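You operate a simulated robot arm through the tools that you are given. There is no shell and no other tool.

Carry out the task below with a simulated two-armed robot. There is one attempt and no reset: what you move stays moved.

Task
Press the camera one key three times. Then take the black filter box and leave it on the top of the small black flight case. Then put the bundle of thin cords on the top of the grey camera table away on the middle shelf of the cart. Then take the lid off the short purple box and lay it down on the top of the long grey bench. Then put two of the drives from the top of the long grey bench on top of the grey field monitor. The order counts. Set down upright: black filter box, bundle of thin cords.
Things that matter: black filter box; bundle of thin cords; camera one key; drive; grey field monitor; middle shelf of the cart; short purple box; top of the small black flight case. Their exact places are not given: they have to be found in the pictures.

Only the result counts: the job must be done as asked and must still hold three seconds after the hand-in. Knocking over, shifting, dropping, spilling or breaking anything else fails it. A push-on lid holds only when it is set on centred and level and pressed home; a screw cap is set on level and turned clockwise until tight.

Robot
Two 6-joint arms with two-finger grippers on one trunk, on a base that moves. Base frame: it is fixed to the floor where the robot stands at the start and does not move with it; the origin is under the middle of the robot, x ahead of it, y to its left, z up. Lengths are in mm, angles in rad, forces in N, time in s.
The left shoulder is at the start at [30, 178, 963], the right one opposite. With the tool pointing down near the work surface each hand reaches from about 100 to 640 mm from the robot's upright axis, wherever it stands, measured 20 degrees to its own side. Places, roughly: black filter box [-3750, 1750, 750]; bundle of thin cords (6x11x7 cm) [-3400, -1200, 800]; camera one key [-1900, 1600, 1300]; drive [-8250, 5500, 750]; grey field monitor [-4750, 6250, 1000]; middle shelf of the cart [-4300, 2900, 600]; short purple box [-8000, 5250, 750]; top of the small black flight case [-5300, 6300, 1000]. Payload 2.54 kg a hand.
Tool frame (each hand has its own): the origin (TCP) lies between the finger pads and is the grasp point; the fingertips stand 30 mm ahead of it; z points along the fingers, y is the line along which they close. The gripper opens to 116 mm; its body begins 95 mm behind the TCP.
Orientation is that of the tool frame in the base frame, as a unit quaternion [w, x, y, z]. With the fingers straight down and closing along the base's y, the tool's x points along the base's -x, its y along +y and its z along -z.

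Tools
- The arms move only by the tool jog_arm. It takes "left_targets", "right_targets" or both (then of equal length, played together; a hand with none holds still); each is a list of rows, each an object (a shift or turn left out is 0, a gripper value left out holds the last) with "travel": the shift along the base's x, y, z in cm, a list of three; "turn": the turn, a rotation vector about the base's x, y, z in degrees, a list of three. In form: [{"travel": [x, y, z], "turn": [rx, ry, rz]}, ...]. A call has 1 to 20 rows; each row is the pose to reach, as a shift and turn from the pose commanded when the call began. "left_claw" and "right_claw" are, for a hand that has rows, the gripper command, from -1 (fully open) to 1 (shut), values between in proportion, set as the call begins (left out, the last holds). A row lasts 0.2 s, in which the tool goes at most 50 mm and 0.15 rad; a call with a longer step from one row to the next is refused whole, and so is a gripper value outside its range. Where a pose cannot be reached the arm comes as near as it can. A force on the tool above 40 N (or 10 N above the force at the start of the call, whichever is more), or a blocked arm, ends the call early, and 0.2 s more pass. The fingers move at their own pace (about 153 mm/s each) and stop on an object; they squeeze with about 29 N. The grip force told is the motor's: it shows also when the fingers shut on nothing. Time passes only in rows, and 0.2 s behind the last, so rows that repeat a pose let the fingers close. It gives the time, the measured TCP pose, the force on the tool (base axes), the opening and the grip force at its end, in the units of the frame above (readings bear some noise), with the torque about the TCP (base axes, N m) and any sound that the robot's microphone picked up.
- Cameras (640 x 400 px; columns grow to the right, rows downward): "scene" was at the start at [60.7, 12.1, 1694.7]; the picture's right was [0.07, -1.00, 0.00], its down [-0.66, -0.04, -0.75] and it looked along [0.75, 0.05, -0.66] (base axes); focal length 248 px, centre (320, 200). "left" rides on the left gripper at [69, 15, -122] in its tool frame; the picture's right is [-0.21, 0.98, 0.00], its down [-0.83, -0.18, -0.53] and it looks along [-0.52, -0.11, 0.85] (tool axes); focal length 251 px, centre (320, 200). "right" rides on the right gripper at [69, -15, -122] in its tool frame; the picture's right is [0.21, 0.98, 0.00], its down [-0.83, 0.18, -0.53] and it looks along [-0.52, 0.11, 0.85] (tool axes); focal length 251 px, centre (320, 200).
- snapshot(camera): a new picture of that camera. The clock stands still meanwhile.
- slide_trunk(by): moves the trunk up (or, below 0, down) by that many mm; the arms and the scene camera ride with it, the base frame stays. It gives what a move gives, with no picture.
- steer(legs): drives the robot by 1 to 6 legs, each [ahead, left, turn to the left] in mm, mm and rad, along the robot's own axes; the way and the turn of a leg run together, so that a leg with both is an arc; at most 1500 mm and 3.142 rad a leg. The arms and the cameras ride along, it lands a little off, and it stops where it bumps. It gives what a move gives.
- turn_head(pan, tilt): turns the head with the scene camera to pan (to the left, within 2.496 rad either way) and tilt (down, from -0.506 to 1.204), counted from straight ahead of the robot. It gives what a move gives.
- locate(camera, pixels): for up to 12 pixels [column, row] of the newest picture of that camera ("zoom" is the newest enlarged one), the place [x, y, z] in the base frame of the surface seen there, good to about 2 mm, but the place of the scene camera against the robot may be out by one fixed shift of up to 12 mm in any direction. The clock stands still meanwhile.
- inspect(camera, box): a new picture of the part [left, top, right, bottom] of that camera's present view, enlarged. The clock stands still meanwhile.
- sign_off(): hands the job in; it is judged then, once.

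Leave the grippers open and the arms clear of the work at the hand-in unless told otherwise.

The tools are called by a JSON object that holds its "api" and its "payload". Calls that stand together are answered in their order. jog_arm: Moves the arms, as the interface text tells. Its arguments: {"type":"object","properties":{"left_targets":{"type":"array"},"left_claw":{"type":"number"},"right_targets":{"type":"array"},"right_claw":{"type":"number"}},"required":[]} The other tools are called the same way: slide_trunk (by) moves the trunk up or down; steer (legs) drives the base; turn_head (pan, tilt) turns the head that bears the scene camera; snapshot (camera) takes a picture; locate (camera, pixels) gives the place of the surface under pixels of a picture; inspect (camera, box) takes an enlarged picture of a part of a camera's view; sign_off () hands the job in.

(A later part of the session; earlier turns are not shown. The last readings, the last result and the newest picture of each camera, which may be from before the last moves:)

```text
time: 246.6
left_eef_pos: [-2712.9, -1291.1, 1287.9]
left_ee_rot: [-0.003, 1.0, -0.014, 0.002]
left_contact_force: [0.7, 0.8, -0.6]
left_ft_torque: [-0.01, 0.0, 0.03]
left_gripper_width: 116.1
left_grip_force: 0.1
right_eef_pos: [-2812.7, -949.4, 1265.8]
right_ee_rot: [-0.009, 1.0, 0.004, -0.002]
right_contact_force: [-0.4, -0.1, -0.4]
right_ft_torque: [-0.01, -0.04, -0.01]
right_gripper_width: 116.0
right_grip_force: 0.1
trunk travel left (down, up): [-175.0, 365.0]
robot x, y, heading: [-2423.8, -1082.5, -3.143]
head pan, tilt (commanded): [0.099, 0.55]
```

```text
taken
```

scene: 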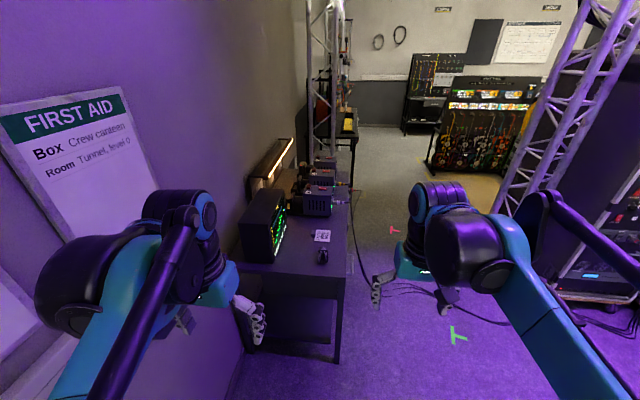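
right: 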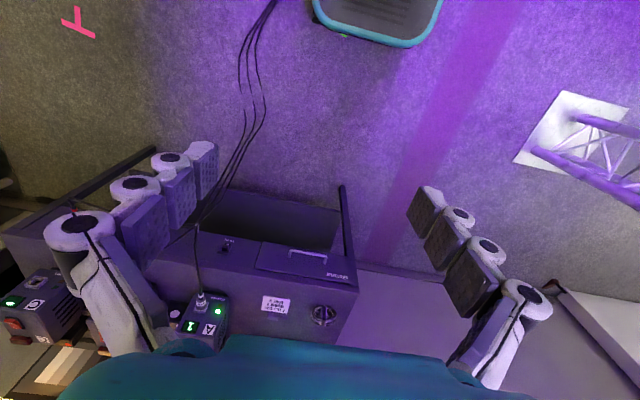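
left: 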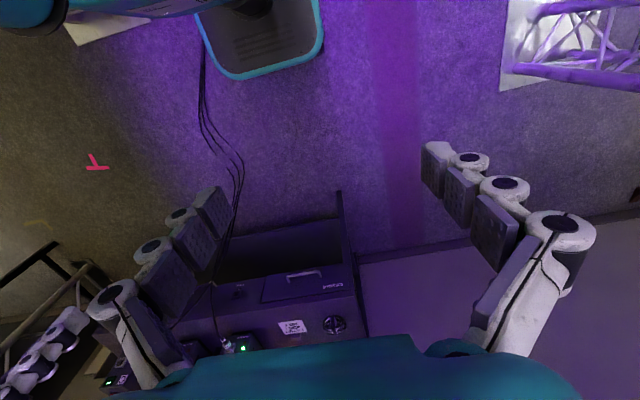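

The bundle is at (322,257), ahead of me. I'll bring the left hand to a viewing pose (-3200,-1150,960) tilted 50° forward — the same tilt I'll need for the cart's shelf.

{"api": "jog_arm", "payload": {"left_targets": [{"travel": [-3.48, 1.0, -2.34], "turn": [0, 3.57, 0]}, {"travel": [-6.96, 2.0, -4.68], "turn": [0, 7.14, 0]}, {"travel": [-10.44, 3.0, -7.02], "turn": [0, 10.71, 0]}, {"travel": [-13.92, 4.0, -9.36], "turn": [0, 14.28, 0]}, {"travel": [-17.4, 5.0, -11.7], "turn": [0, 17.85, 0]}, {"travel": [-20.88, 6.0, -14.04], "turn": [0, 21.42, 0]}, {"travel": [-24.36, 7.0, -16.38], "turn": [0, 25, 0]}, {"travel": [-27.84, 8.0, -18.72], "turn": [0, 28.57, 0]}, {"travel": [-31.32, 9.0, -21.06], "turn": [0, 32.14, 0]}, {"travel": [-34.8, 10.0, -23.4], "turn": [0, 35.7, 0]}, {"travel": [-38.28, 11.0, -25.74], "turn": [0, 39.28, 0]}, {"travel": [-41.76, 12.0, -28.08], "turn": [0, 42.85, 0]}, {"travel": [-45.24, 13.0, -30.42], "turn": [0, 46.4, 0]}, {"travel": [-48.7, 14.0, -32.8], "turn": [0, 50, 0]}], "left_claw": -1}}

{"api": "snapshot", "payload": {"camera": "left"}}

```text
time: 249.6
left_eef_pos: [-3202.6, -1151.1, 958.1]
left_ee_rot: [0.004, 0.907, -0.014, -0.421]
left_contact_force: [0.0, -1.0, 1.3]
left_ft_torque: [-0.01, 0.03, 0.01]
left_gripper_width: 115.7
left_grip_force: 0.1
right_eef_pos: [-2815.0, -947.8, 1266.0]
right_ee_rot: [-0.009, 1.0, 0.004, -0.001]
right_contact_force: [0.1, 0.0, -0.1]
right_ft_torque: [-0.01, -0.06, -0.01]
right_gripper_width: 116.0
right_grip_force: 0.1
trunk travel left (down, up): [-175.0, 365.0]
robot x, y, heading: [-2419.4, -1086.7, -3.147]
head pan, tilt (commanded): [0.099, 0.55]
```

```text
taken
```

left: 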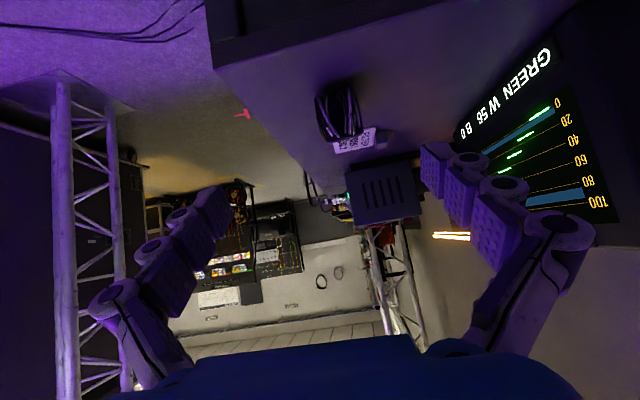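

The pose was reached. The bundle shows at (338,108). Zooming in to measure.

{"api": "inspect", "payload": {"camera": "left", "box": [270, 55, 430, 155]}}

{"api": "locate", "payload": {"camera": "zoom", "pixels": [[275, 130], [190, 150], [360, 150], [270, 330], [185, 250], [370, 280], [250, 220], [300, 120], [140, 200], [450, 200], [340, 350], [270, 180]]}}

```text
4.00 times, centred on (350, 105) of left
```

zoom: 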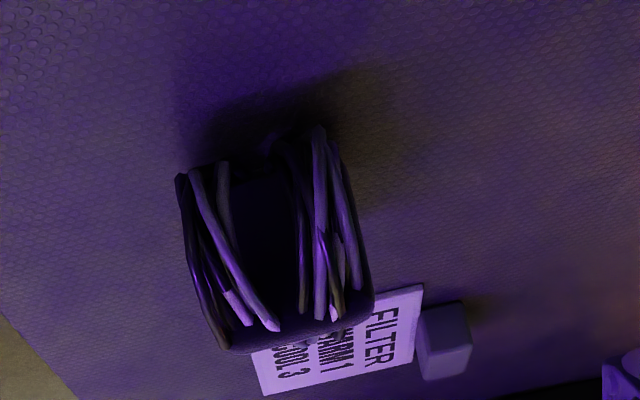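

```text
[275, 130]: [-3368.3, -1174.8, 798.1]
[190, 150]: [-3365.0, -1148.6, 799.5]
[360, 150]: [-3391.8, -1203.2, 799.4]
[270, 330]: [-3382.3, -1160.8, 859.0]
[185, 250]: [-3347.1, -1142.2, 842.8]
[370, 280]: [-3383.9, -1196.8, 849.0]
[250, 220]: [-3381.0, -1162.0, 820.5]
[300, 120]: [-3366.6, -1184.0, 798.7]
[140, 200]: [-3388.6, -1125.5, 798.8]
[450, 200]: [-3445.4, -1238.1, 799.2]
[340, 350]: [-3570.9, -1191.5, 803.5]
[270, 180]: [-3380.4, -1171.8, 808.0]
```

The hank: y≈-1140..-1197, x≈-3330..-3432, top z≈862. I'll check the distance to the monitor on its right.

{"api": "locate", "payload": {"camera": "left", "pixels": [[462, 130], [450, 140], [540, 55], [600, 10], [375, 130], [385, 190], [420, 120]]}}

```text
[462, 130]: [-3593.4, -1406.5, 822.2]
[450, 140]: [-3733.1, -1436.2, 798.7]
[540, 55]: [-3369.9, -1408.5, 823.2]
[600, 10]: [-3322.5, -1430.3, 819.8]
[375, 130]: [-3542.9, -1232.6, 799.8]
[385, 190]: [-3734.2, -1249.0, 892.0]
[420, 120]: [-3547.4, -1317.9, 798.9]
```

Plenty of room. I'll approach down the tool axis in two stages: first to 60 mm before the grasp pose, with a 90 mm opening.

{"api": "jog_arm", "payload": {"left_targets": [{"travel": [-3.2, -0.4, -2.3]}, {"travel": [-6.4, -0.8, -4.6]}, {"travel": [-9.6, -1.3, -7.0]}, {"travel": [-12.8, -1.7, -9.3]}], "left_claw": -0.55}}

{"api": "snapshot", "payload": {"camera": "left"}}

```text
time: 250.6
left_eef_pos: [-3328.8, -1166.7, 865.1]
left_ee_rot: [0.004, 0.907, -0.014, -0.421]
left_contact_force: [-0.5, 0.1, -0.5]
left_ft_torque: [0.01, 0.01, 0.0]
left_gripper_width: 89.8
left_grip_force: 0.1
right_eef_pos: [-2814.6, -947.7, 1265.6]
right_ee_rot: [-0.009, 1.0, 0.004, -0.001]
right_contact_force: [-1.0, 0.1, -0.3]
right_ft_torque: [-0.02, -0.04, -0.02]
right_gripper_width: 116.0
right_grip_force: 0.0
trunk travel left (down, up): [-175.0, 365.0]
robot x, y, heading: [-2417.3, -1087.0, -3.141]
head pan, tilt (commanded): [0.099, 0.55]
```

```text
taken
```

left: 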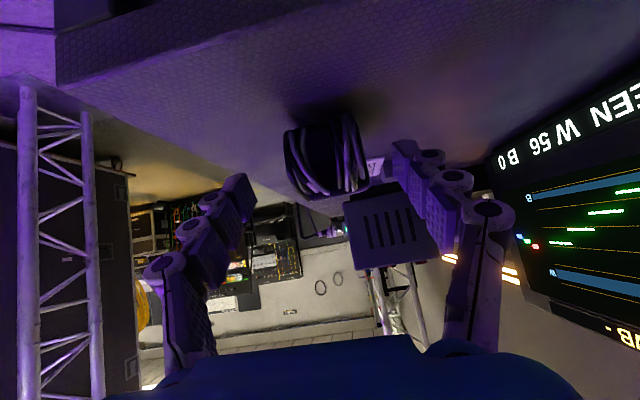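

The bundle lies centred between the fingers. I'll locate its sides once more.

{"api": "locate", "payload": {"camera": "left", "pixels": [[288, 150], [366, 165], [325, 160], [330, 190], [345, 118], [290, 135], [310, 185], [240, 185], [398, 150]]}}

```text
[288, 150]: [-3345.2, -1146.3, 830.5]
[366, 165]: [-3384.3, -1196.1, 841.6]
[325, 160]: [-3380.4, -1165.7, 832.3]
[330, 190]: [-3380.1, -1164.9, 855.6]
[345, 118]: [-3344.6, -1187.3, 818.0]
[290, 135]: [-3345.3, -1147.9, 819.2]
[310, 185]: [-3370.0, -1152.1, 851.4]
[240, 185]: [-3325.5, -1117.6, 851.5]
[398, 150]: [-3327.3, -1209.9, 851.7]
```

Fingers straddle it evenly. Advance the last 57 mm to TCP (-3376,-1169,833).

{"api": "jog_arm", "payload": {"left_targets": [{"travel": [-1.8, -0.1, -1.2]}, {"travel": [-3.4, -0.2, -2.3]}, {"travel": [-4.7, -0.2, -3.2]}]}}

{"api": "snapshot", "payload": {"camera": "left"}}

```text
time: 251.4
left_eef_pos: [-3365.3, -1169.4, 841.9]
left_ee_rot: [0.002, 0.907, -0.015, -0.421]
left_contact_force: [0.3, 0.3, 0.1]
left_ft_torque: [-0.01, 0.0, 0.03]
left_gripper_width: 90.0
left_grip_force: 0.1
left hand out of reach, approached as far as the arm can: row 3
right_eef_pos: [-2813.6, -948.4, 1266.7]
right_ee_rot: [-0.009, 1.0, 0.005, -0.002]
right_contact_force: [-1.1, -0.1, 0.2]
right_ft_torque: [-0.02, -0.01, -0.01]
right_gripper_width: 116.2
right_grip_force: 0.0
trunk travel left (down, up): [-175.0, 365.0]
robot x, y, heading: [-2424.2, -1085.2, -3.138]
head pan, tilt (commanded): [0.099, 0.55]
```

```text
taken
```

left: 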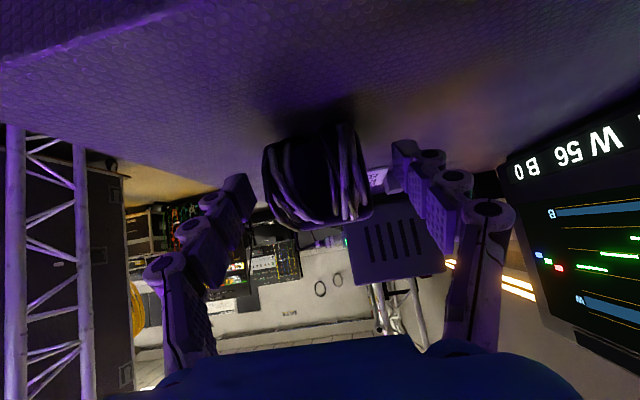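

The arm hit its reach limit here, and the cart's shelf needs an even lower reach at this tilt. A sideways approach (hand reaching out to the robot's side) should have better reach. I'll withdraw the left hand without touching the bundle.

{"api": "jog_arm", "payload": {"left_targets": [{"travel": [3.0, 0, 2.5]}, {"travel": [6.5, 0, 5.4]}, {"travel": [10, 0, 8.4]}, {"travel": [13.8, 0, 11.5]}]}}

{"api": "jog_arm", "payload": {"left_targets": [{"travel": [3.5, -0.8, 2.2], "turn": [0, -3.6, 0]}, {"travel": [7.0, -1.6, 4.4], "turn": [0, -7.2, 0]}, {"travel": [10.5, -2.4, 6.6], "turn": [0, -10.8, 0]}, {"travel": [14.0, -3.2, 8.8], "turn": [0, -14.4, 0]}, {"travel": [17.5, -4.0, 11.0], "turn": [0, -18, 0]}, {"travel": [21, -4.8, 13.2], "turn": [0, -21.6, 0]}, {"travel": [24.5, -5.6, 15.4], "turn": [0, -25.2, 0]}, {"travel": [28, -6.4, 17.6], "turn": [0, -28.8, 0]}, {"travel": [31.5, -7.2, 19.8], "turn": [0, -32.4, 0]}, {"travel": [35, -8.0, 22], "turn": [0, -36, 0]}, {"travel": [38.5, -8.8, 24.2], "turn": [0, -39.6, 0]}, {"travel": [42, -9.6, 26.4], "turn": [0, -43.2, 0]}, {"travel": [45.5, -10.4, 28.6], "turn": [0, -46.8, 0]}, {"travel": [49, -11.0, 31], "turn": [0, -50, 0]}]}}

{"api": "snapshot", "payload": {"camera": "scene"}}

```text
time: 252.4
left_eef_pos: [-3226.2, -1167.3, 958.2]
left_ee_rot: [0.003, 0.907, -0.015, -0.422]
left_contact_force: [0.7, -0.4, 0.4]
left_ft_torque: [-0.03, 0.02, -0.01]
left_gripper_width: 89.9
left_grip_force: 0.2
right_eef_pos: [-2811.8, -948.5, 1266.8]
right_ee_rot: [-0.008, 1.0, 0.004, -0.002]
right_contact_force: [0.3, -0.3, -0.6]
right_ft_torque: [0.03, 0.03, -0.02]
right_gripper_width: 116.0
right_grip_force: 0.1
trunk travel left (down, up): [-175.0, 365.0]
robot x, y, heading: [-2421.5, -1089.9, -3.14]
head pan, tilt (commanded): [0.099, 0.55]
```

```text
time: 255.4
left_eef_pos: [-2734.6, -1280.9, 1265.5]
left_ee_rot: [-0.004, 1.0, -0.014, 0.002]
left_contact_force: [0.5, -0.3, 0.9]
left_ft_torque: [0.04, 0.04, 0.03]
left_gripper_width: 89.9
left_grip_force: 0.0
right_eef_pos: [-2811.9, -948.4, 1265.8]
right_ee_rot: [-0.009, 1.0, 0.005, -0.002]
right_contact_force: [-0.4, 0.5, -0.2]
right_ft_torque: [0.01, 0.05, 0.02]
right_gripper_width: 115.8
right_grip_force: 0.0
trunk travel left (down, up): [-175.0, 365.0]
robot x, y, heading: [-2421.4, -1086.7, -3.141]
head pan, tilt (commanded): [0.099, 0.55]
```

```text
taken
```

scene: 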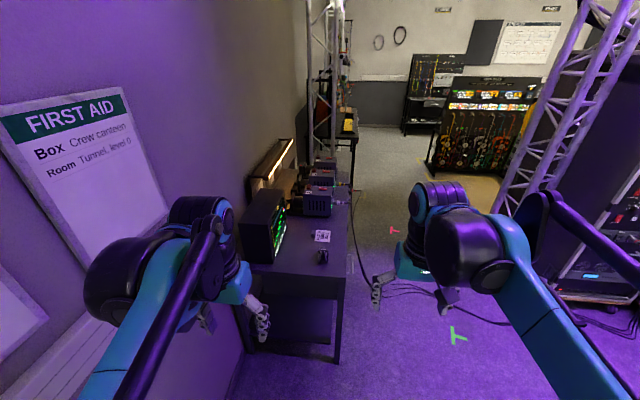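

The bundle is undisturbed. I'll drive to about (-2775,-919) and turn left to face the wall (-y), so the table is at my right side.

{"api": "steer", "payload": {"legs": [[354, -170, 0], [0, 0, 1.57]]}}

```text
time: 261.7
left_eef_pos: [-2594.3, -1238.2, 1264.9]
left_ee_rot: [-0.005, 0.725, 0.688, -0.001]
left_contact_force: [-1.1, -0.6, 0.5]
left_ft_torque: [0.01, 0.01, 0.02]
left_gripper_width: 89.8
left_grip_force: 0.0
right_eef_pos: [-2926.8, -1306.6, 1266.6]
right_ee_rot: [-0.004, 0.713, 0.701, -0.007]
right_contact_force: [-0.4, 0.7, 0.1]
right_ft_torque: [0.01, -0.02, 0.01]
right_gripper_width: 116.0
right_grip_force: 0.0
trunk travel left (down, up): [-175.0, 365.0]
robot x, y, heading: [-2777.4, -917.1, -1.595]
head pan, tilt (commanded): [0.099, 0.55]
```

Now I'll yaw the right tool by -90° so its fingers close along y, moving it sideways toward the table but staying high (z≈1205).

{"api": "jog_arm", "payload": {"right_targets": [{"travel": [-1.0, 1.1, -0.5], "turn": [0, 0, -7.4]}, {"travel": [-2.0, 2.2, -1.0], "turn": [0, 0, -14.8]}, {"travel": [-3.0, 3.3, -1.5], "turn": [0, 0, -22.2]}, {"travel": [-4.0, 4.4, -2.0], "turn": [0, 0, -29.6]}, {"travel": [-5.0, 5.5, -2.5], "turn": [0, 0, -37]}, {"travel": [-6.0, 6.6, -3.0], "turn": [0, 0, -44.4]}, {"travel": [-7.0, 7.7, -3.5], "turn": [0, 0, -51.8]}, {"travel": [-8.0, 8.8, -4.0], "turn": [0, 0, -59.2]}, {"travel": [-9.0, 9.9, -4.5], "turn": [0, 0, -66.6]}, {"travel": [-10.0, 11.0, -5.0], "turn": [0, 0, -74]}, {"travel": [-11.0, 12.1, -5.5], "turn": [0, 0, -81.4]}, {"travel": [-12.0, 13.2, -6.0], "turn": [0, 0, -88.8]}]}}

```text
time: 264.3
left_eef_pos: [-2593.4, -1237.8, 1266.9]
left_ee_rot: [-0.004, 0.725, 0.689, -0.001]
left_contact_force: [-0.9, -0.4, 0.9]
left_ft_torque: [0.0, -0.02, 0.01]
left_gripper_width: 89.9
left_grip_force: 0.0
right_eef_pos: [-3046.0, -1172.6, 1207.2]
right_ee_rot: [-0.009, 1.0, 0.003, -0.002]
right_contact_force: [-0.4, -1.3, -0.6]
right_ft_torque: [0.02, -0.01, 0.0]
right_gripper_width: 116.0
right_grip_force: 0.0
trunk travel left (down, up): [-175.0, 365.0]
robot x, y, heading: [-2778.4, -918.4, -1.589]
head pan, tilt (commanded): [0.099, 0.55]
```

Yaw done. Now tilt 50° toward -x while moving to (-3200,-1169,960), in free space left of the table edge.

{"api": "jog_arm", "payload": {"right_targets": [{"travel": [-1.54, 0, -2.47], "turn": [0, 5, 0]}, {"travel": [-3.08, 0, -4.94], "turn": [0, 10, 0]}, {"travel": [-4.62, 0, -7.41], "turn": [0, 15, 0]}, {"travel": [-6.16, 0, -9.88], "turn": [0, 20, 0]}, {"travel": [-7.7, 0, -12.35], "turn": [0, 25, 0]}, {"travel": [-9.24, 0, -14.82], "turn": [0, 30, 0]}, {"travel": [-10.78, 0, -17.29], "turn": [0, 35, 0]}, {"travel": [-12.32, 0, -19.76], "turn": [0, 40, 0]}, {"travel": [-13.86, 0, -22.23], "turn": [0, 45, 0]}, {"travel": [-15.4, 0, -24.7], "turn": [0, 50, 0]}]}}

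```text
time: 266.5
left_eef_pos: [-2593.5, -1237.7, 1265.3]
left_ee_rot: [-0.003, 0.725, 0.688, -0.002]
left_contact_force: [-0.1, -0.1, 0.4]
left_ft_torque: [-0.05, 0.04, -0.01]
left_gripper_width: 90.0
left_grip_force: 0.0
right_eef_pos: [-3205.3, -1182.7, 997.4]
right_ee_rot: [-0.01, 0.905, -0.003, -0.424]
right_contact_force: [0.9, -0.7, -0.3]
right_ft_torque: [-0.05, -0.01, -0.01]
right_gripper_width: 116.0
right_grip_force: 0.1
right hand out of reach, approached as far as the arm can: row 10
trunk travel left (down, up): [-175.0, 365.0]
robot x, y, heading: [-2780.8, -920.4, -1.593]
head pan, tilt (commanded): [0.099, 0.55]
```

At lateral 425 mm the low limit is z≈997. I'll probe farther out: to x≈-3300, then down 50 mm, still well above the bundle (top 862).

{"api": "jog_arm", "payload": {"right_targets": [{"travel": [-3, 0.4, 0]}, {"travel": [-6, 0.8, 0]}, {"travel": [-9.5, 1.2, 0]}, {"travel": [-9.5, 1.2, -2.5]}, {"travel": [-9.5, 1.2, -5]}]}}

```text
time: 267.7
left_eef_pos: [-2594.1, -1237.5, 1265.3]
left_ee_rot: [-0.003, 0.725, 0.689, 0.0]
left_contact_force: [0.8, 0.2, -0.1]
left_ft_torque: [0.0, -0.04, 0.03]
left_gripper_width: 90.2
left_grip_force: 0.1
right_eef_pos: [-3302.6, -1176.7, 987.4]
right_ee_rot: [-0.009, 0.906, -0.002, -0.423]
right_contact_force: [-0.1, 0.0, 0.1]
right_ft_torque: [-0.02, -0.01, 0.02]
right_gripper_width: 116.2
right_grip_force: 0.1
right hand out of reach, approached as far as the arm can: row 4, 5
trunk travel left (down, up): [-175.0, 365.0]
robot x, y, heading: [-2781.1, -917.4, -1.595]
head pan, tilt (commanded): [0.099, 0.55]
```

The sideways reach isn't lower (z≈987). I'll withdraw the right hand to its upright stow and instead test a 40° forward tilt with a long reach in the free aisle.

{"api": "jog_arm", "payload": {"right_targets": [{"travel": [2.4, 0, 2.2], "turn": [0, -5, 0]}, {"travel": [4.8, 0, 4.4], "turn": [0, -10, 0]}, {"travel": [7.2, 0, 6.6], "turn": [0, -15, 0]}, {"travel": [9.6, 0, 8.8], "turn": [0, -20, 0]}, {"travel": [12, 0, 11], "turn": [0, -25, 0]}, {"travel": [14.4, 0, 13.2], "turn": [0, -30, 0]}, {"travel": [16.8, 0, 15.4], "turn": [0, -35, 0]}, {"travel": [19.2, 0, 17.6], "turn": [0, -40, 0]}, {"travel": [21.6, 0, 19.8], "turn": [0, -45, 0]}, {"travel": [24, 0, 22], "turn": [0, -50, 0]}]}}

{"api": "jog_arm", "payload": {"right_targets": [{"travel": [1.0, -1.1, 0.5], "turn": [0, 0, 7.4]}, {"travel": [2.0, -2.2, 1.0], "turn": [0, 0, 14.8]}, {"travel": [3.0, -3.3, 1.5], "turn": [0, 0, 22.2]}, {"travel": [4.0, -4.4, 2.0], "turn": [0, 0, 29.6]}, {"travel": [5.0, -5.5, 2.5], "turn": [0, 0, 37]}, {"travel": [6.0, -6.6, 3.0], "turn": [0, 0, 44.4]}, {"travel": [7.0, -7.7, 3.5], "turn": [0, 0, 51.8]}, {"travel": [8.0, -8.8, 4.0], "turn": [0, 0, 59.2]}, {"travel": [9.0, -9.9, 4.5], "turn": [0, 0, 66.6]}, {"travel": [10.0, -11.0, 5.0], "turn": [0, 0, 74]}, {"travel": [11.0, -12.1, 5.5], "turn": [0, 0, 81.4]}, {"travel": [12.0, -13.2, 6.0], "turn": [0, 0, 88.8]}]}}

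```text
time: 269.9
left_eef_pos: [-2593.3, -1238.7, 1265.2]
left_ee_rot: [-0.004, 0.725, 0.688, -0.002]
left_contact_force: [0.1, -0.1, -0.2]
left_ft_torque: [0.02, 0.0, 0.02]
left_gripper_width: 89.9
left_grip_force: 0.1
right_eef_pos: [-3060.2, -1176.2, 1209.1]
right_ee_rot: [-0.008, 1.0, 0.002, -0.001]
right_contact_force: [0.3, 0.4, 0.4]
right_ft_torque: [0.03, 0.03, -0.02]
right_gripper_width: 115.9
right_grip_force: 0.0
trunk travel left (down, up): [-175.0, 365.0]
robot x, y, heading: [-2779.2, -917.7, -1.594]
head pan, tilt (commanded): [0.099, 0.55]
```

```text
time: 272.5
left_eef_pos: [-2593.0, -1238.9, 1265.1]
left_ee_rot: [-0.003, 0.726, 0.688, -0.001]
left_contact_force: [-0.2, -0.1, 0.0]
left_ft_torque: [0.0, -0.02, 0.04]
left_gripper_width: 89.8
left_grip_force: 0.0
right_eef_pos: [-2942.3, -1310.1, 1266.8]
right_ee_rot: [-0.005, 0.712, 0.702, -0.008]
right_contact_force: [0.1, -0.1, 0.4]
right_ft_torque: [0.0, 0.01, 0.0]
right_gripper_width: 115.9
right_grip_force: 0.0
trunk travel left (down, up): [-175.0, 365.0]
robot x, y, heading: [-2782.1, -916.9, -1.599]
head pan, tilt (commanded): [0.099, 0.55]
```

Now I'll turn right to face +y and drive up the aisle to the cart (y≈2900), then face it to inspect its middle shelf and test my reach.

{"api": "steer", "payload": {"legs": [[0, 0, -3.113], [1250, 130, 0], [1250, 0, 0], [1250, 0, 0], [0, 0, 1.571]]}}

{"api": "turn_head", "payload": {"pan": 0, "tilt": 0.75}}

{"api": "snapshot", "payload": {"camera": "scene"}}

```text
time: 301.6
left_eef_pos: [-3164.3, 2621.8, 1264.8]
left_ee_rot: [-0.003, 0.999, -0.033, 0.001]
left_contact_force: [0.6, -0.6, 0.5]
left_ft_torque: [-0.02, 0.04, -0.01]
left_gripper_width: 89.8
left_grip_force: 0.0
right_eef_pos: [-3231.9, 2972.2, 1266.8]
right_ee_rot: [-0.009, 1.0, -0.015, -0.002]
right_contact_force: [0.2, 0.1, -0.2]
right_ft_torque: [-0.03, 0.01, 0.03]
right_gripper_width: 115.9
right_grip_force: 0.0
trunk travel left (down, up): [-175.0, 365.0]
robot x, y, heading: [-2844.3, 2800.9, 3.106]
head pan, tilt (commanded): [0.099, 0.55]
```

```text
time: 302.3
left_eef_pos: [-3165.4, 2622.2, 1265.2]
left_ee_rot: [-0.003, 0.999, -0.033, 0.002]
left_contact_force: [0.5, -0.7, -0.3]
left_ft_torque: [0.0, 0.0, -0.02]
left_gripper_width: 89.8
left_grip_force: 0.0
right_eef_pos: [-3231.3, 2972.0, 1266.9]
right_ee_rot: [-0.009, 1.0, -0.015, -0.001]
right_contact_force: [0.8, 0.1, -0.2]
right_ft_torque: [0.02, 0.0, 0.05]
right_gripper_width: 116.2
right_grip_force: 0.0
trunk travel left (down, up): [-175.0, 365.0]
robot x, y, heading: [-2841.0, 2806.2, 3.102]
head pan, tilt (commanded): [0.0, 0.75]
```

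```text
taken
```

scene: 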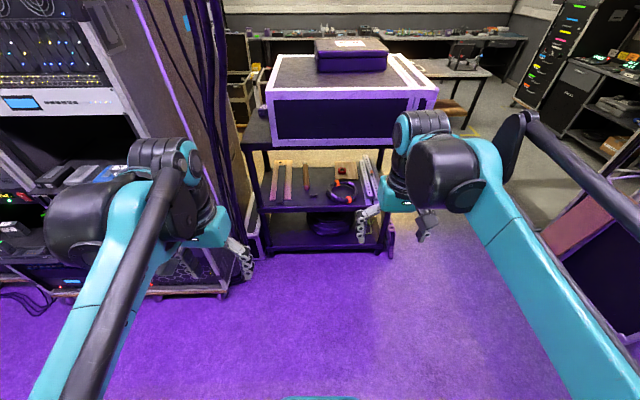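

The cart is ahead. Zooming on its middle shelf.

{"api": "inspect", "payload": {"camera": "scene", "box": [235, 130, 405, 260]}}

{"api": "locate", "payload": {"camera": "zoom", "pixels": [[60, 260], [230, 290], [300, 290], [80, 60], [300, 60], [530, 50], [60, 290], [520, 285], [200, 200], [330, 180], [60, 200], [330, 285]]}}

```text
3.08 times, centred on (320, 195) of scene
```

zoom: 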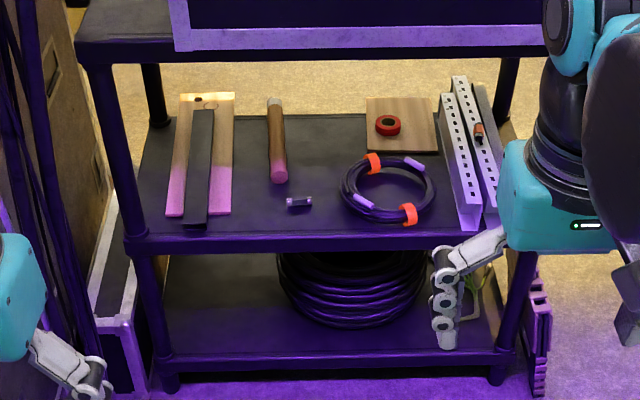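

```text
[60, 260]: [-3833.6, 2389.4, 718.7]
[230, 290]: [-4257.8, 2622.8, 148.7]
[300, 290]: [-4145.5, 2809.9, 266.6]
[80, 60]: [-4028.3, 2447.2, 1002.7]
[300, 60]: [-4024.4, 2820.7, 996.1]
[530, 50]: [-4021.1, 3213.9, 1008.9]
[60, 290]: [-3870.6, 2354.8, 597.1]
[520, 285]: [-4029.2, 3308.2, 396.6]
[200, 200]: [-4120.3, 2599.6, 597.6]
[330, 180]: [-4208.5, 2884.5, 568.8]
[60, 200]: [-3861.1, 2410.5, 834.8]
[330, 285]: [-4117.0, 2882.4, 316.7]
```

The top tray is at z≈1000 and the middle shelf surface at z≈569 — an opening of about 400 mm, much roomier than feared. I'll zoom closer on the front of the middle shelf to find a free spot.

{"api": "inspect", "payload": {"camera": "scene", "box": [268, 160, 358, 215]}}

{"api": "locate", "payload": {"camera": "zoom", "pixels": [[290, 220], [270, 240], [350, 250], [285, 290], [285, 325], [285, 345], [225, 290], [180, 290], [335, 195], [330, 270], [420, 300], [200, 240]]}}

```text
7.11 times, centred on (313, 188) of scene
```

zoom: 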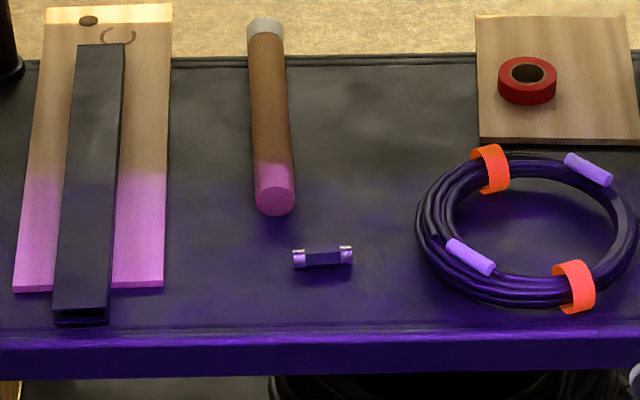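

```text
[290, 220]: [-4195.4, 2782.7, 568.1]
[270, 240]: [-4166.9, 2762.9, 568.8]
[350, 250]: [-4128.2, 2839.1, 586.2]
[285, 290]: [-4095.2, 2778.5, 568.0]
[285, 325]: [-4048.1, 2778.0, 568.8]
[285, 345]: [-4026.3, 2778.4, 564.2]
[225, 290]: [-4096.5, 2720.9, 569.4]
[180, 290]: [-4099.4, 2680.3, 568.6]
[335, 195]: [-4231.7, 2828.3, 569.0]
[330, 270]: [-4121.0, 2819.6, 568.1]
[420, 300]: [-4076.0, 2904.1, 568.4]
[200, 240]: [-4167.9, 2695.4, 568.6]
```

The front of the shelf is free at x≈-4035..-4180, y≈2668..2783, between the wooden board and the small fuse. I'll lower the trunk 170 mm and test the left arm in free air at z≈605 with a 35° tilt, 700 mm ahead.

{"api": "slide_trunk", "payload": {"by": -170}}

{"api": "jog_arm", "payload": {"left_targets": [{"travel": [-2.69, 0.7, -3.5], "turn": [0, 2.5, 0]}, {"travel": [-5.38, 1.4, -7.0], "turn": [0, 5, 0]}, {"travel": [-8.07, 2.1, -10.5], "turn": [0, 7.5, 0]}, {"travel": [-10.76, 2.8, -14.0], "turn": [0, 10, 0]}, {"travel": [-13.45, 3.5, -17.5], "turn": [0, 12.5, 0]}, {"travel": [-16.14, 4.2, -21.0], "turn": [0, 15, 0]}, {"travel": [-18.83, 4.9, -24.5], "turn": [0, 17.5, 0]}, {"travel": [-21.52, 5.6, -28.0], "turn": [0, 20, 0]}, {"travel": [-24.21, 6.3, -31.5], "turn": [0, 22.5, 0]}, {"travel": [-26.9, 7.0, -35.0], "turn": [0, 25, 0]}, {"travel": [-29.59, 7.7, -38.5], "turn": [0, 27.5, 0]}, {"travel": [-32.28, 8.4, -42.0], "turn": [0, 30, 0]}, {"travel": [-34.97, 9.1, -45.5], "turn": [0, 32.5, 0]}, {"travel": [-37.66, 9.8, -49.0], "turn": [0, 35, 0]}]}}

```text
time: 304.2
left_eef_pos: [-3164.2, 2623.5, 1095.3]
left_ee_rot: [-0.003, 0.999, -0.033, 0.003]
left_contact_force: [0.2, -0.3, -0.9]
left_ft_torque: [-0.03, 0.0, 0.0]
left_gripper_width: 89.8
left_grip_force: 0.0
right_eef_pos: [-3230.2, 2972.6, 1098.5]
right_ee_rot: [-0.008, 1.0, -0.015, -0.001]
right_contact_force: [0.2, 1.2, -0.2]
right_ft_torque: [0.02, 0.01, -0.04]
right_gripper_width: 116.4
right_grip_force: 0.0
trunk travel left (down, up): [-5.0, 535.0]
robot x, y, heading: [-2844.2, 2804.1, 3.109]
head pan, tilt (commanded): [0.0, 0.75]
```

```text
time: 307.2
left_eef_pos: [-3541.8, 2718.8, 605.8]
left_ee_rot: [0.007, 0.954, -0.033, -0.299]
left_contact_force: [-0.1, -0.7, 0.9]
left_ft_torque: [-0.01, -0.02, 0.02]
left_gripper_width: 89.6
left_grip_force: 0.0
right_eef_pos: [-3231.1, 2972.9, 1097.0]
right_ee_rot: [-0.009, 1.0, -0.015, -0.002]
right_contact_force: [-0.8, 0.2, 0.9]
right_ft_torque: [-0.04, 0.0, 0.0]
right_gripper_width: 115.8
right_grip_force: 0.1
trunk travel left (down, up): [-5.0, 535.0]
robot x, y, heading: [-2839.6, 2803.8, 3.104]
head pan, tilt (commanded): [0.0, 0.75]
```

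Reached exactly (z≈606 at 35° tilt, 700 mm ahead). I'll probe 15 mm lower for margin.

{"api": "jog_arm", "payload": {"left_targets": [{"travel": [0, 0, -1.0]}, {"travel": [0, 0, -2.0]}]}}

{"api": "snapshot", "payload": {"camera": "left"}}

{"api": "snapshot", "payload": {"camera": "scene"}}

```text
time: 307.8
left_eef_pos: [-3542.1, 2718.9, 586.6]
left_ee_rot: [0.006, 0.954, -0.034, -0.298]
left_contact_force: [0.1, 0.4, -0.1]
left_ft_torque: [0.0, 0.02, 0.01]
left_gripper_width: 90.1
left_grip_force: 0.0
right_eef_pos: [-3230.8, 2973.7, 1097.1]
right_ee_rot: [-0.009, 1.0, -0.015, -0.001]
right_contact_force: [0.1, -0.5, 0.1]
right_ft_torque: [-0.02, 0.0, 0.02]
right_gripper_width: 116.0
right_grip_force: 0.0
trunk travel left (down, up): [-5.0, 535.0]
robot x, y, heading: [-2842.0, 2804.1, 3.108]
head pan, tilt (commanded): [0.0, 0.75]
```

```text
taken
```

left: 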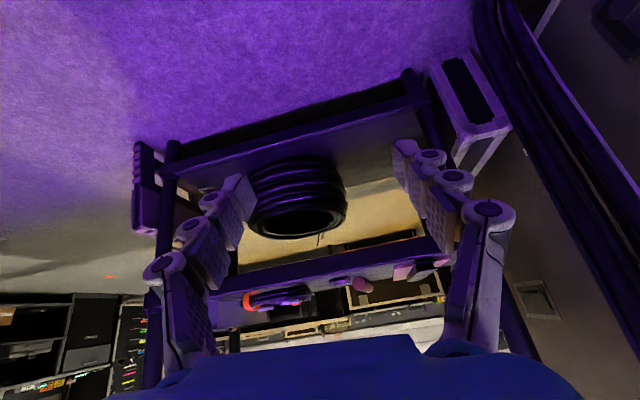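

```text
taken
```

scene: 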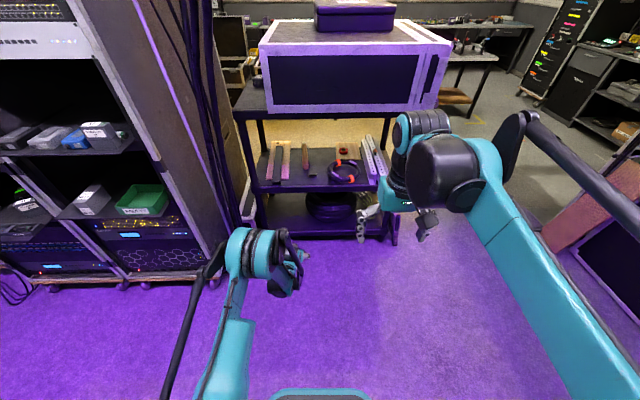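

Good margin: z≈587 reachable. Stow the left hand again, raise the trunk and return to the table to pick the bundle with the 35° tilt.

{"api": "jog_arm", "payload": {"left_targets": [{"travel": [2.7, -0.7, 3.63], "turn": [0, -2.5, 0]}, {"travel": [5.4, -1.4, 7.26], "turn": [0, -5, 0]}, {"travel": [8.1, -2.1, 10.89], "turn": [0, -7.5, 0]}, {"travel": [10.8, -2.8, 14.52], "turn": [0, -10, 0]}, {"travel": [13.5, -3.5, 18.15], "turn": [0, -12.5, 0]}, {"travel": [16.2, -4.2, 21.78], "turn": [0, -15, 0]}, {"travel": [18.9, -4.9, 25.41], "turn": [0, -17.5, 0]}, {"travel": [21.6, -5.6, 29.04], "turn": [0, -20, 0]}, {"travel": [24.3, -6.3, 32.67], "turn": [0, -22.5, 0]}, {"travel": [27, -7.0, 36.3], "turn": [0, -25, 0]}, {"travel": [29.7, -7.7, 39.93], "turn": [0, -27.5, 0]}, {"travel": [32.4, -8.4, 43.56], "turn": [0, -30, 0]}, {"travel": [35.1, -9.1, 47.19], "turn": [0, -32.5, 0]}, {"travel": [37.8, -9.6, 50.8], "turn": [0, -35, 0]}]}}

{"api": "slide_trunk", "payload": {"by": 170}}

{"api": "steer", "payload": {"legs": [[0, 0, 1.6], [1250, 0, 0], [1250, 0, 0], [1150, 0, 0]]}}

```text
time: 310.8
left_eef_pos: [-3158.6, 2626.3, 1091.3]
left_ee_rot: [-0.003, 0.999, -0.033, 0.002]
left_contact_force: [-0.1, -0.6, 0.2]
left_ft_torque: [0.03, 0.0, -0.02]
left_gripper_width: 90.0
left_grip_force: 0.1
right_eef_pos: [-3231.3, 2973.8, 1098.0]
right_ee_rot: [-0.009, 1.0, -0.014, -0.002]
right_contact_force: [0.6, -0.5, -0.1]
right_ft_torque: [0.01, 0.01, 0.0]
right_gripper_width: 115.9
right_grip_force: 0.0
trunk travel left (down, up): [-5.0, 535.0]
robot x, y, heading: [-2844.1, 2805.0, 3.104]
head pan, tilt (commanded): [0.0, 0.75]
```

```text
time: 312.8
left_eef_pos: [-3159.5, 2626.0, 1259.7]
left_ee_rot: [-0.004, 0.999, -0.033, 0.002]
left_contact_force: [-0.5, -0.3, 1.4]
left_ft_torque: [0.02, -0.02, 0.0]
left_gripper_width: 89.7
left_grip_force: 0.1
right_eef_pos: [-3230.6, 2972.1, 1266.8]
right_ee_rot: [-0.009, 1.0, -0.014, -0.002]
right_contact_force: [0.1, -0.1, -0.6]
right_ft_torque: [0.03, -0.01, 0.01]
right_gripper_width: 116.2
right_grip_force: 0.1
trunk travel left (down, up): [-175.0, 365.0]
robot x, y, heading: [-2841.5, 2803.3, 3.103]
head pan, tilt (commanded): [0.0, 0.75]
```

```text
time: 334.3
left_eef_pos: [-2441.4, -1124.7, 1260.6]
left_ee_rot: [-0.004, 0.692, 0.721, -0.001]
left_contact_force: [-0.4, 0.8, 0.5]
left_ft_torque: [0.01, -0.03, -0.02]
left_gripper_width: 90.2
left_grip_force: 0.1
right_eef_pos: [-2778.7, -1232.5, 1266.5]
right_ee_rot: [-0.005, 0.678, 0.735, -0.008]
right_contact_force: [-0.1, 0.5, -0.2]
right_ft_torque: [0.0, 0.02, -0.01]
right_gripper_width: 116.1
right_grip_force: 0.1
trunk travel left (down, up): [-175.0, 365.0]
robot x, y, heading: [-2652.2, -825.7, -1.503]
head pan, tilt (commanded): [0.0, 0.75]
```

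At (-2652,-826). I'll turn right to face -x and shift left ~240 mm so the bundle is ahead-left.

{"api": "steer", "payload": {"legs": [[0, 0, -1.638], [25, 240, 0]]}}

{"api": "turn_head", "payload": {"pan": 0.1, "tilt": 0.6}}

{"api": "snapshot", "payload": {"camera": "scene"}}

```text
time: 340.1
left_eef_pos: [-2983.5, -1263.0, 1259.7]
left_ee_rot: [-0.003, 1.0, -0.007, 0.002]
left_contact_force: [0.1, -0.4, 0.0]
left_ft_torque: [0.05, 0.03, 0.04]
left_gripper_width: 89.9
left_grip_force: 0.1
right_eef_pos: [-3071.8, -920.8, 1267.5]
right_ee_rot: [-0.009, 1.0, 0.011, -0.002]
right_contact_force: [0.5, -0.5, 0.1]
right_ft_torque: [0.04, -0.02, -0.01]
right_gripper_width: 115.9
right_grip_force: 0.1
trunk travel left (down, up): [-175.0, 365.0]
robot x, y, heading: [-2674.3, -1066.6, -3.125]
head pan, tilt (commanded): [0.0, 0.75]
```

```text
time: 340.8
left_eef_pos: [-2983.1, -1262.0, 1260.2]
left_ee_rot: [-0.003, 1.0, -0.008, 0.001]
left_contact_force: [0.1, 0.3, 0.5]
left_ft_torque: [0.02, 0.02, 0.0]
left_gripper_width: 89.9
left_grip_force: 0.1
right_eef_pos: [-3071.8, -918.3, 1267.5]
right_ee_rot: [-0.009, 1.0, 0.012, -0.002]
right_contact_force: [0.2, 0.3, 1.1]
right_ft_torque: [0.0, 0.01, 0.02]
right_gripper_width: 116.3
right_grip_force: 0.0
trunk travel left (down, up): [-175.0, 365.0]
robot x, y, heading: [-2677.8, -1068.0, -3.126]
head pan, tilt (commanded): [0.099, 0.6]
```

```text
taken
```

scene: 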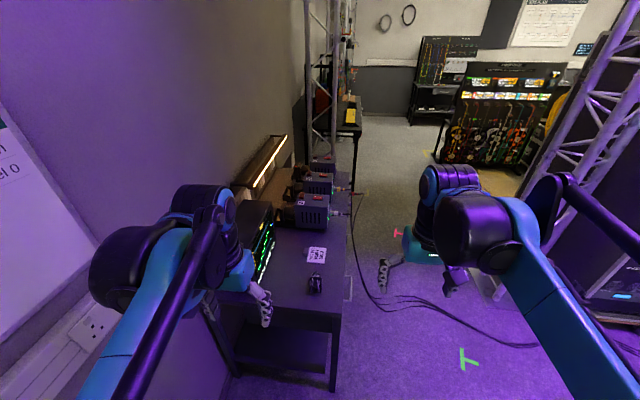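

Bundle at (315,283). Move the left hand to (-3230,-1169,1000) with 35° tilt for a close view.

{"api": "jog_arm", "payload": {"left_targets": [{"travel": [-2.7, 1.0, -2.9], "turn": [0, 3.9, 0]}, {"travel": [-5.4, 2.0, -5.8], "turn": [0, 7.8, 0]}, {"travel": [-8.1, 3.0, -8.7], "turn": [0, 11.7, 0]}, {"travel": [-10.8, 4.0, -11.6], "turn": [0, 15.6, 0]}, {"travel": [-13.5, 5.0, -14.5], "turn": [0, 19.5, 0]}, {"travel": [-16.2, 6.0, -17.4], "turn": [0, 23.4, 0]}, {"travel": [-18.9, 7.0, -20.3], "turn": [0, 27.3, 0]}, {"travel": [-21.6, 8.0, -23.2], "turn": [0, 31.2, 0]}, {"travel": [-24.5, 9.2, -26], "turn": [0, 35, 0]}], "left_claw": -0.55}}

{"api": "snapshot", "payload": {"camera": "left"}}

```text
time: 342.8
left_eef_pos: [-3230.0, -1169.1, 1000.2]
left_ee_rot: [-0.001, 0.954, -0.009, -0.299]
left_contact_force: [-0.1, 0.2, -0.7]
left_ft_torque: [-0.03, -0.02, -0.04]
left_gripper_width: 89.7
left_grip_force: 0.0
right_eef_pos: [-3073.5, -917.4, 1267.3]
right_ee_rot: [-0.008, 1.0, 0.012, -0.001]
right_contact_force: [-0.2, 0.0, 0.4]
right_ft_torque: [-0.04, -0.05, 0.04]
right_gripper_width: 116.0
right_grip_force: 0.1
trunk travel left (down, up): [-175.0, 365.0]
robot x, y, heading: [-2677.2, -1065.5, -3.123]
head pan, tilt (commanded): [0.099, 0.6]
```

```text
taken
```

left: 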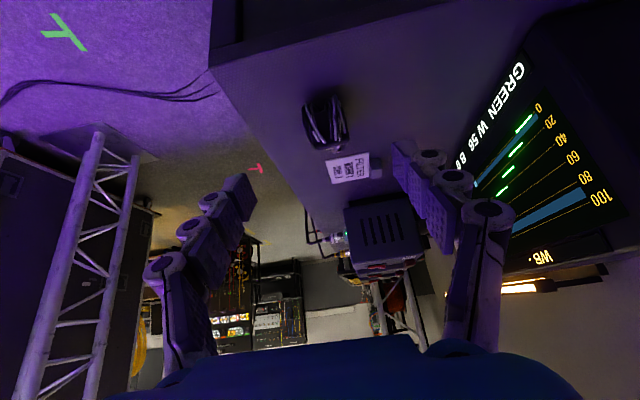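

{"api": "inspect", "payload": {"camera": "left", "box": [270, 70, 390, 170]}}

{"api": "locate", "payload": {"camera": "zoom", "pixels": [[190, 150], [390, 180], [300, 130], [300, 400], [240, 330], [370, 330], [300, 250], [280, 350], [340, 350], [200, 250], [410, 260], [380, 110]]}}

```text
4.00 times, centred on (330, 120) of left
```

zoom: 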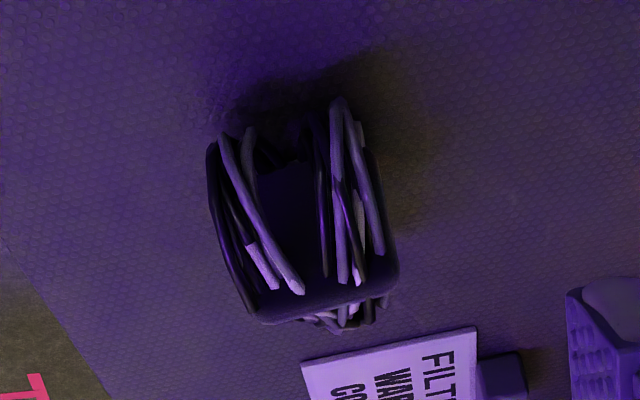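

```text
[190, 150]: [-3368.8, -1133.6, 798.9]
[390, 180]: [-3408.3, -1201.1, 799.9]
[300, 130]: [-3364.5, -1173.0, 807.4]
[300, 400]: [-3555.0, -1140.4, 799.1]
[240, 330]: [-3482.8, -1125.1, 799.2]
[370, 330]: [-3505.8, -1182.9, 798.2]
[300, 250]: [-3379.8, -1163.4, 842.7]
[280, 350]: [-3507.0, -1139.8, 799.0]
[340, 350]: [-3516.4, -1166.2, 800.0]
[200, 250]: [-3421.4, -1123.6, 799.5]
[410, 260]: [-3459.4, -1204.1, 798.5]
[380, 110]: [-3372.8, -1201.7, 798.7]
```

The middle strap spans the bundle's width. I'll locate the strap's edges and top.

{"api": "locate", "payload": {"camera": "zoom", "pixels": [[245, 300], [393, 275], [310, 305], [255, 318], [385, 295], [220, 200], [385, 230], [345, 110], [245, 135], [300, 200], [350, 320], [230, 250]]}}

```text
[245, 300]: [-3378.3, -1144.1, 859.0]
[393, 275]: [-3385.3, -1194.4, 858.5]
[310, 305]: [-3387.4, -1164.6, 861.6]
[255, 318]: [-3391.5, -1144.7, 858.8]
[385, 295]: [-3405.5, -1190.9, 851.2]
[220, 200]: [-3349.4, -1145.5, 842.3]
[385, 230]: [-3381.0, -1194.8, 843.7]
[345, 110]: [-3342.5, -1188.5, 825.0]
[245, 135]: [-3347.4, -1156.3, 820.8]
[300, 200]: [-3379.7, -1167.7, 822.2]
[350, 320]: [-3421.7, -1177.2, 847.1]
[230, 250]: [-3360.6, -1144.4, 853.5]
```

Strap centre ≈ (-3383,-1169.5), top z≈862. I'll descend to TCP (-3376,-1169,836) with the 90 mm opening.

{"api": "jog_arm", "payload": {"left_targets": [{"travel": [-2.9, 0, -3.3]}, {"travel": [-5.8, 0, -6.6]}, {"travel": [-8.7, 0, -9.9]}, {"travel": [-11.6, 0, -13.1]}, {"travel": [-13.6, 0, -15.2]}, {"travel": [-14.6, 0, -16.4]}]}}

{"api": "snapshot", "payload": {"camera": "left"}}

```text
time: 344.2
left_eef_pos: [-3375.3, -1170.4, 835.5]
left_ee_rot: [-0.001, 0.954, -0.007, -0.299]
left_contact_force: [0.1, 0.5, -0.3]
left_ft_torque: [-0.02, 0.03, 0.0]
left_gripper_width: 90.0
left_grip_force: 0.1
right_eef_pos: [-3072.4, -919.8, 1267.3]
right_ee_rot: [-0.009, 1.0, 0.01, -0.001]
right_contact_force: [-0.4, -0.1, 0.1]
right_ft_torque: [0.02, -0.04, 0.0]
right_gripper_width: 116.1
right_grip_force: 0.1
trunk travel left (down, up): [-175.0, 365.0]
robot x, y, heading: [-2676.5, -1070.1, -3.127]
head pan, tilt (commanded): [0.099, 0.6]
```

```text
taken
```

left: 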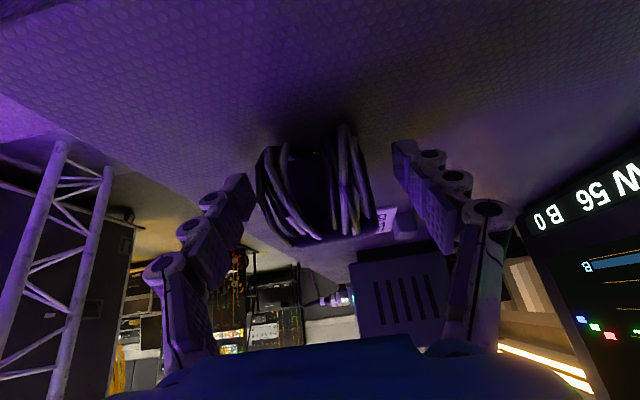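

The bundle is between the fingers. Close the left gripper.

{"api": "jog_arm", "payload": {"left_targets": [{"travel": [0, 0, 0]}, {"travel": [0, 0, 0]}, {"travel": [0, 0, 0]}, {"travel": [0, 0, 0]}], "left_claw": 1}}

{"api": "snapshot", "payload": {"camera": "left"}}

```text
time: 345.2
left_eef_pos: [-3375.8, -1170.7, 834.8]
left_ee_rot: [-0.001, 0.954, -0.007, -0.3]
left_contact_force: [-0.7, 0.2, 5.5]
left_ft_torque: [-0.13, 0.17, 0.08]
left_gripper_width: 52.3
left_grip_force: 29.2
right_eef_pos: [-3071.0, -920.3, 1267.4]
right_ee_rot: [-0.009, 1.0, 0.01, -0.001]
right_contact_force: [0.5, 0.3, -0.1]
right_ft_torque: [-0.02, 0.01, 0.03]
right_gripper_width: 116.1
right_grip_force: 0.0
trunk travel left (down, up): [-175.0, 365.0]
robot x, y, heading: [-2678.1, -1070.1, -3.128]
head pan, tilt (commanded): [0.099, 0.6]
```

```text
taken
```

left: 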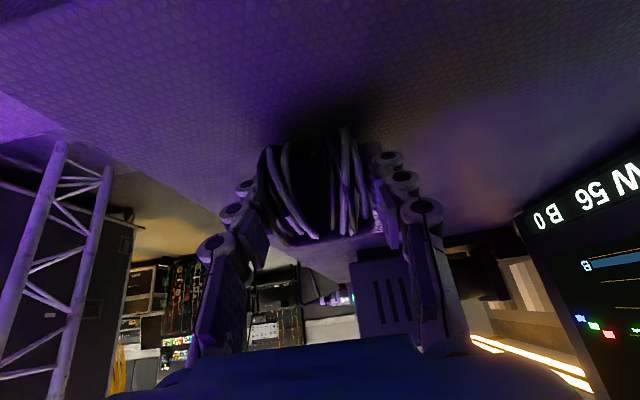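

Gripped at 52 mm. Lift slowly 40 mm and check for slip.

{"api": "jog_arm", "payload": {"left_targets": [{"travel": [0, 0, 0.5]}, {"travel": [0, 0, 1.0]}, {"travel": [0, 0, 1.6]}, {"travel": [0, 0, 2.4]}, {"travel": [0, 0, 3.2]}, {"travel": [0, 0, 4.0]}]}}

{"api": "snapshot", "payload": {"camera": "left"}}

```text
time: 346.6
left_eef_pos: [-3374.5, -1170.2, 877.5]
left_ee_rot: [-0.001, 0.954, -0.008, -0.299]
left_contact_force: [-0.7, 0.3, -1.6]
left_ft_torque: [-0.01, -0.04, -0.02]
left_gripper_width: 52.2
left_grip_force: 29.0
right_eef_pos: [-3072.2, -919.1, 1267.5]
right_ee_rot: [-0.008, 1.0, 0.012, -0.002]
right_contact_force: [0.0, -0.2, 0.0]
right_ft_torque: [0.03, 0.01, -0.04]
right_gripper_width: 116.2
right_grip_force: 0.1
trunk travel left (down, up): [-175.0, 365.0]
robot x, y, heading: [-2672.1, -1067.1, -3.128]
head pan, tilt (commanded): [0.099, 0.6]
```

```text
taken
```

left: 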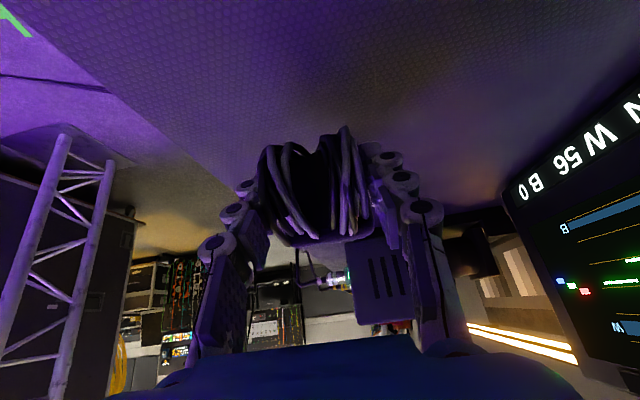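

No slip. Now raise and pull the bundle in toward the robot for the drive.

{"api": "jog_arm", "payload": {"left_targets": [{"travel": [1, 0, 4]}, {"travel": [4, -0.3, 7]}, {"travel": [7.5, -0.6, 10]}, {"travel": [11, -1, 13]}, {"travel": [14.5, -1.5, 16]}, {"travel": [18, -2, 19]}, {"travel": [21.5, -2.5, 22]}, {"travel": [25, -3, 25]}, {"travel": [26.5, -3, 27.5]}]}}

{"api": "steer", "payload": {"legs": [[0, -230, 0], [0, 0, -1.58]]}}

{"api": "snapshot", "payload": {"camera": "left"}}

```text
time: 348.6
left_eef_pos: [-3107.8, -1201.8, 1150.9]
left_ee_rot: [0.0, 0.954, -0.007, -0.299]
left_contact_force: [-0.7, 0.0, -2.0]
left_ft_torque: [0.01, -0.02, -0.02]
left_gripper_width: 52.1
left_grip_force: 29.2
right_eef_pos: [-3072.7, -920.4, 1267.2]
right_ee_rot: [-0.009, 1.0, 0.011, -0.002]
right_contact_force: [0.4, 0.2, -0.6]
right_ft_torque: [0.02, 0.04, 0.0]
right_gripper_width: 116.1
right_grip_force: 0.1
trunk travel left (down, up): [-175.0, 365.0]
robot x, y, heading: [-2674.2, -1067.5, -3.127]
head pan, tilt (commanded): [0.099, 0.6]
```

```text
time: 354.1
left_eef_pos: [-2808.5, -407.8, 1150.8]
left_ee_rot: [0.213, -0.667, 0.682, 0.21]
left_contact_force: [-0.7, -0.3, -1.9]
left_ft_torque: [-0.03, 0.01, -0.02]
left_gripper_width: 52.2
left_grip_force: 29.3
right_eef_pos: [-2527.0, -448.4, 1266.5]
right_ee_rot: [-0.007, 0.713, -0.701, 0.005]
right_contact_force: [0.1, -0.4, -0.6]
right_ft_torque: [0.01, -0.01, 0.03]
right_gripper_width: 116.1
right_grip_force: 0.1
trunk travel left (down, up): [-175.0, 365.0]
robot x, y, heading: [-2678.9, -843.4, 1.58]
head pan, tilt (commanded): [0.099, 0.6]
```

```text
taken
```

left: 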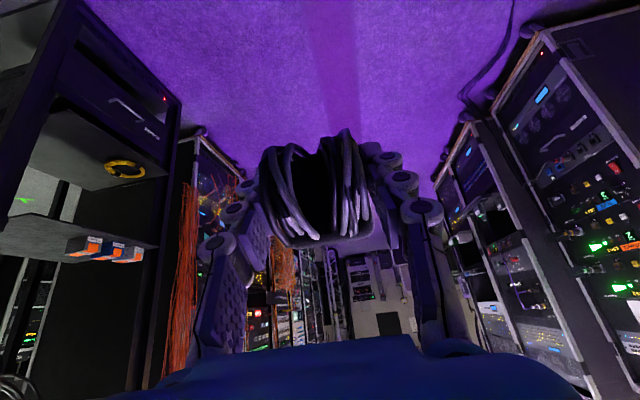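

The bundle is held well. I'll drive up the aisle (shifting 200 mm left) to y≈2830, then turn to face the cart.

{"api": "steer", "payload": {"legs": [[1250, 200, 0], [1250, 0, 0], [1180, 0, 0], [0, 0, 1.561]]}}

{"api": "turn_head", "payload": {"pan": 0.0, "tilt": 0.75}}

{"api": "snapshot", "payload": {"camera": "left"}}

{"api": "snapshot", "payload": {"camera": "scene"}}

```text
time: 375.9
left_eef_pos: [-3325.4, 2713.6, 1152.0]
left_ee_rot: [-0.002, 0.954, -0.011, -0.299]
left_contact_force: [0.7, 0.4, -1.4]
left_ft_torque: [-0.02, -0.04, 0.0]
left_gripper_width: 52.1
left_grip_force: 29.0
right_eef_pos: [-3284.7, 2995.6, 1266.7]
right_ee_rot: [-0.008, 1.0, 0.008, -0.003]
right_contact_force: [-0.2, -0.4, -0.4]
right_ft_torque: [-0.01, 0.02, 0.0]
right_gripper_width: 115.8
right_grip_force: 0.1
trunk travel left (down, up): [-175.0, 365.0]
robot x, y, heading: [-2886.1, 2845.1, -3.139]
head pan, tilt (commanded): [0.099, 0.6]
```

```text
time: 376.6
left_eef_pos: [-3324.1, 2713.8, 1151.9]
left_ee_rot: [-0.001, 0.954, -0.011, -0.298]
left_contact_force: [-0.4, -0.3, -1.8]
left_ft_torque: [0.01, -0.04, -0.03]
left_gripper_width: 52.3
left_grip_force: 28.6
right_eef_pos: [-3284.8, 2995.6, 1267.1]
right_ee_rot: [-0.008, 1.0, 0.006, -0.001]
right_contact_force: [0.5, 1.2, -0.7]
right_ft_torque: [-0.02, 0.0, 0.0]
right_gripper_width: 115.7
right_grip_force: 0.1
trunk travel left (down, up): [-175.0, 365.0]
robot x, y, heading: [-2888.5, 2845.8, -3.132]
head pan, tilt (commanded): [0.0, 0.75]
```

```text
taken
```

left: 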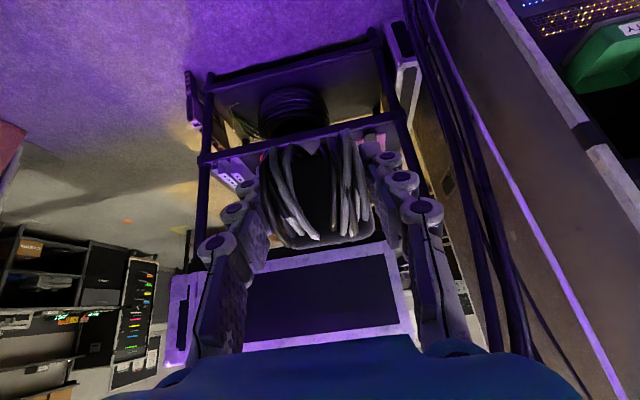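

```text
taken
```

scene: 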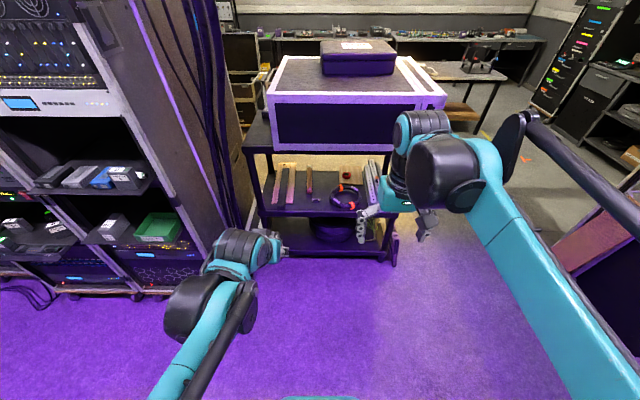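

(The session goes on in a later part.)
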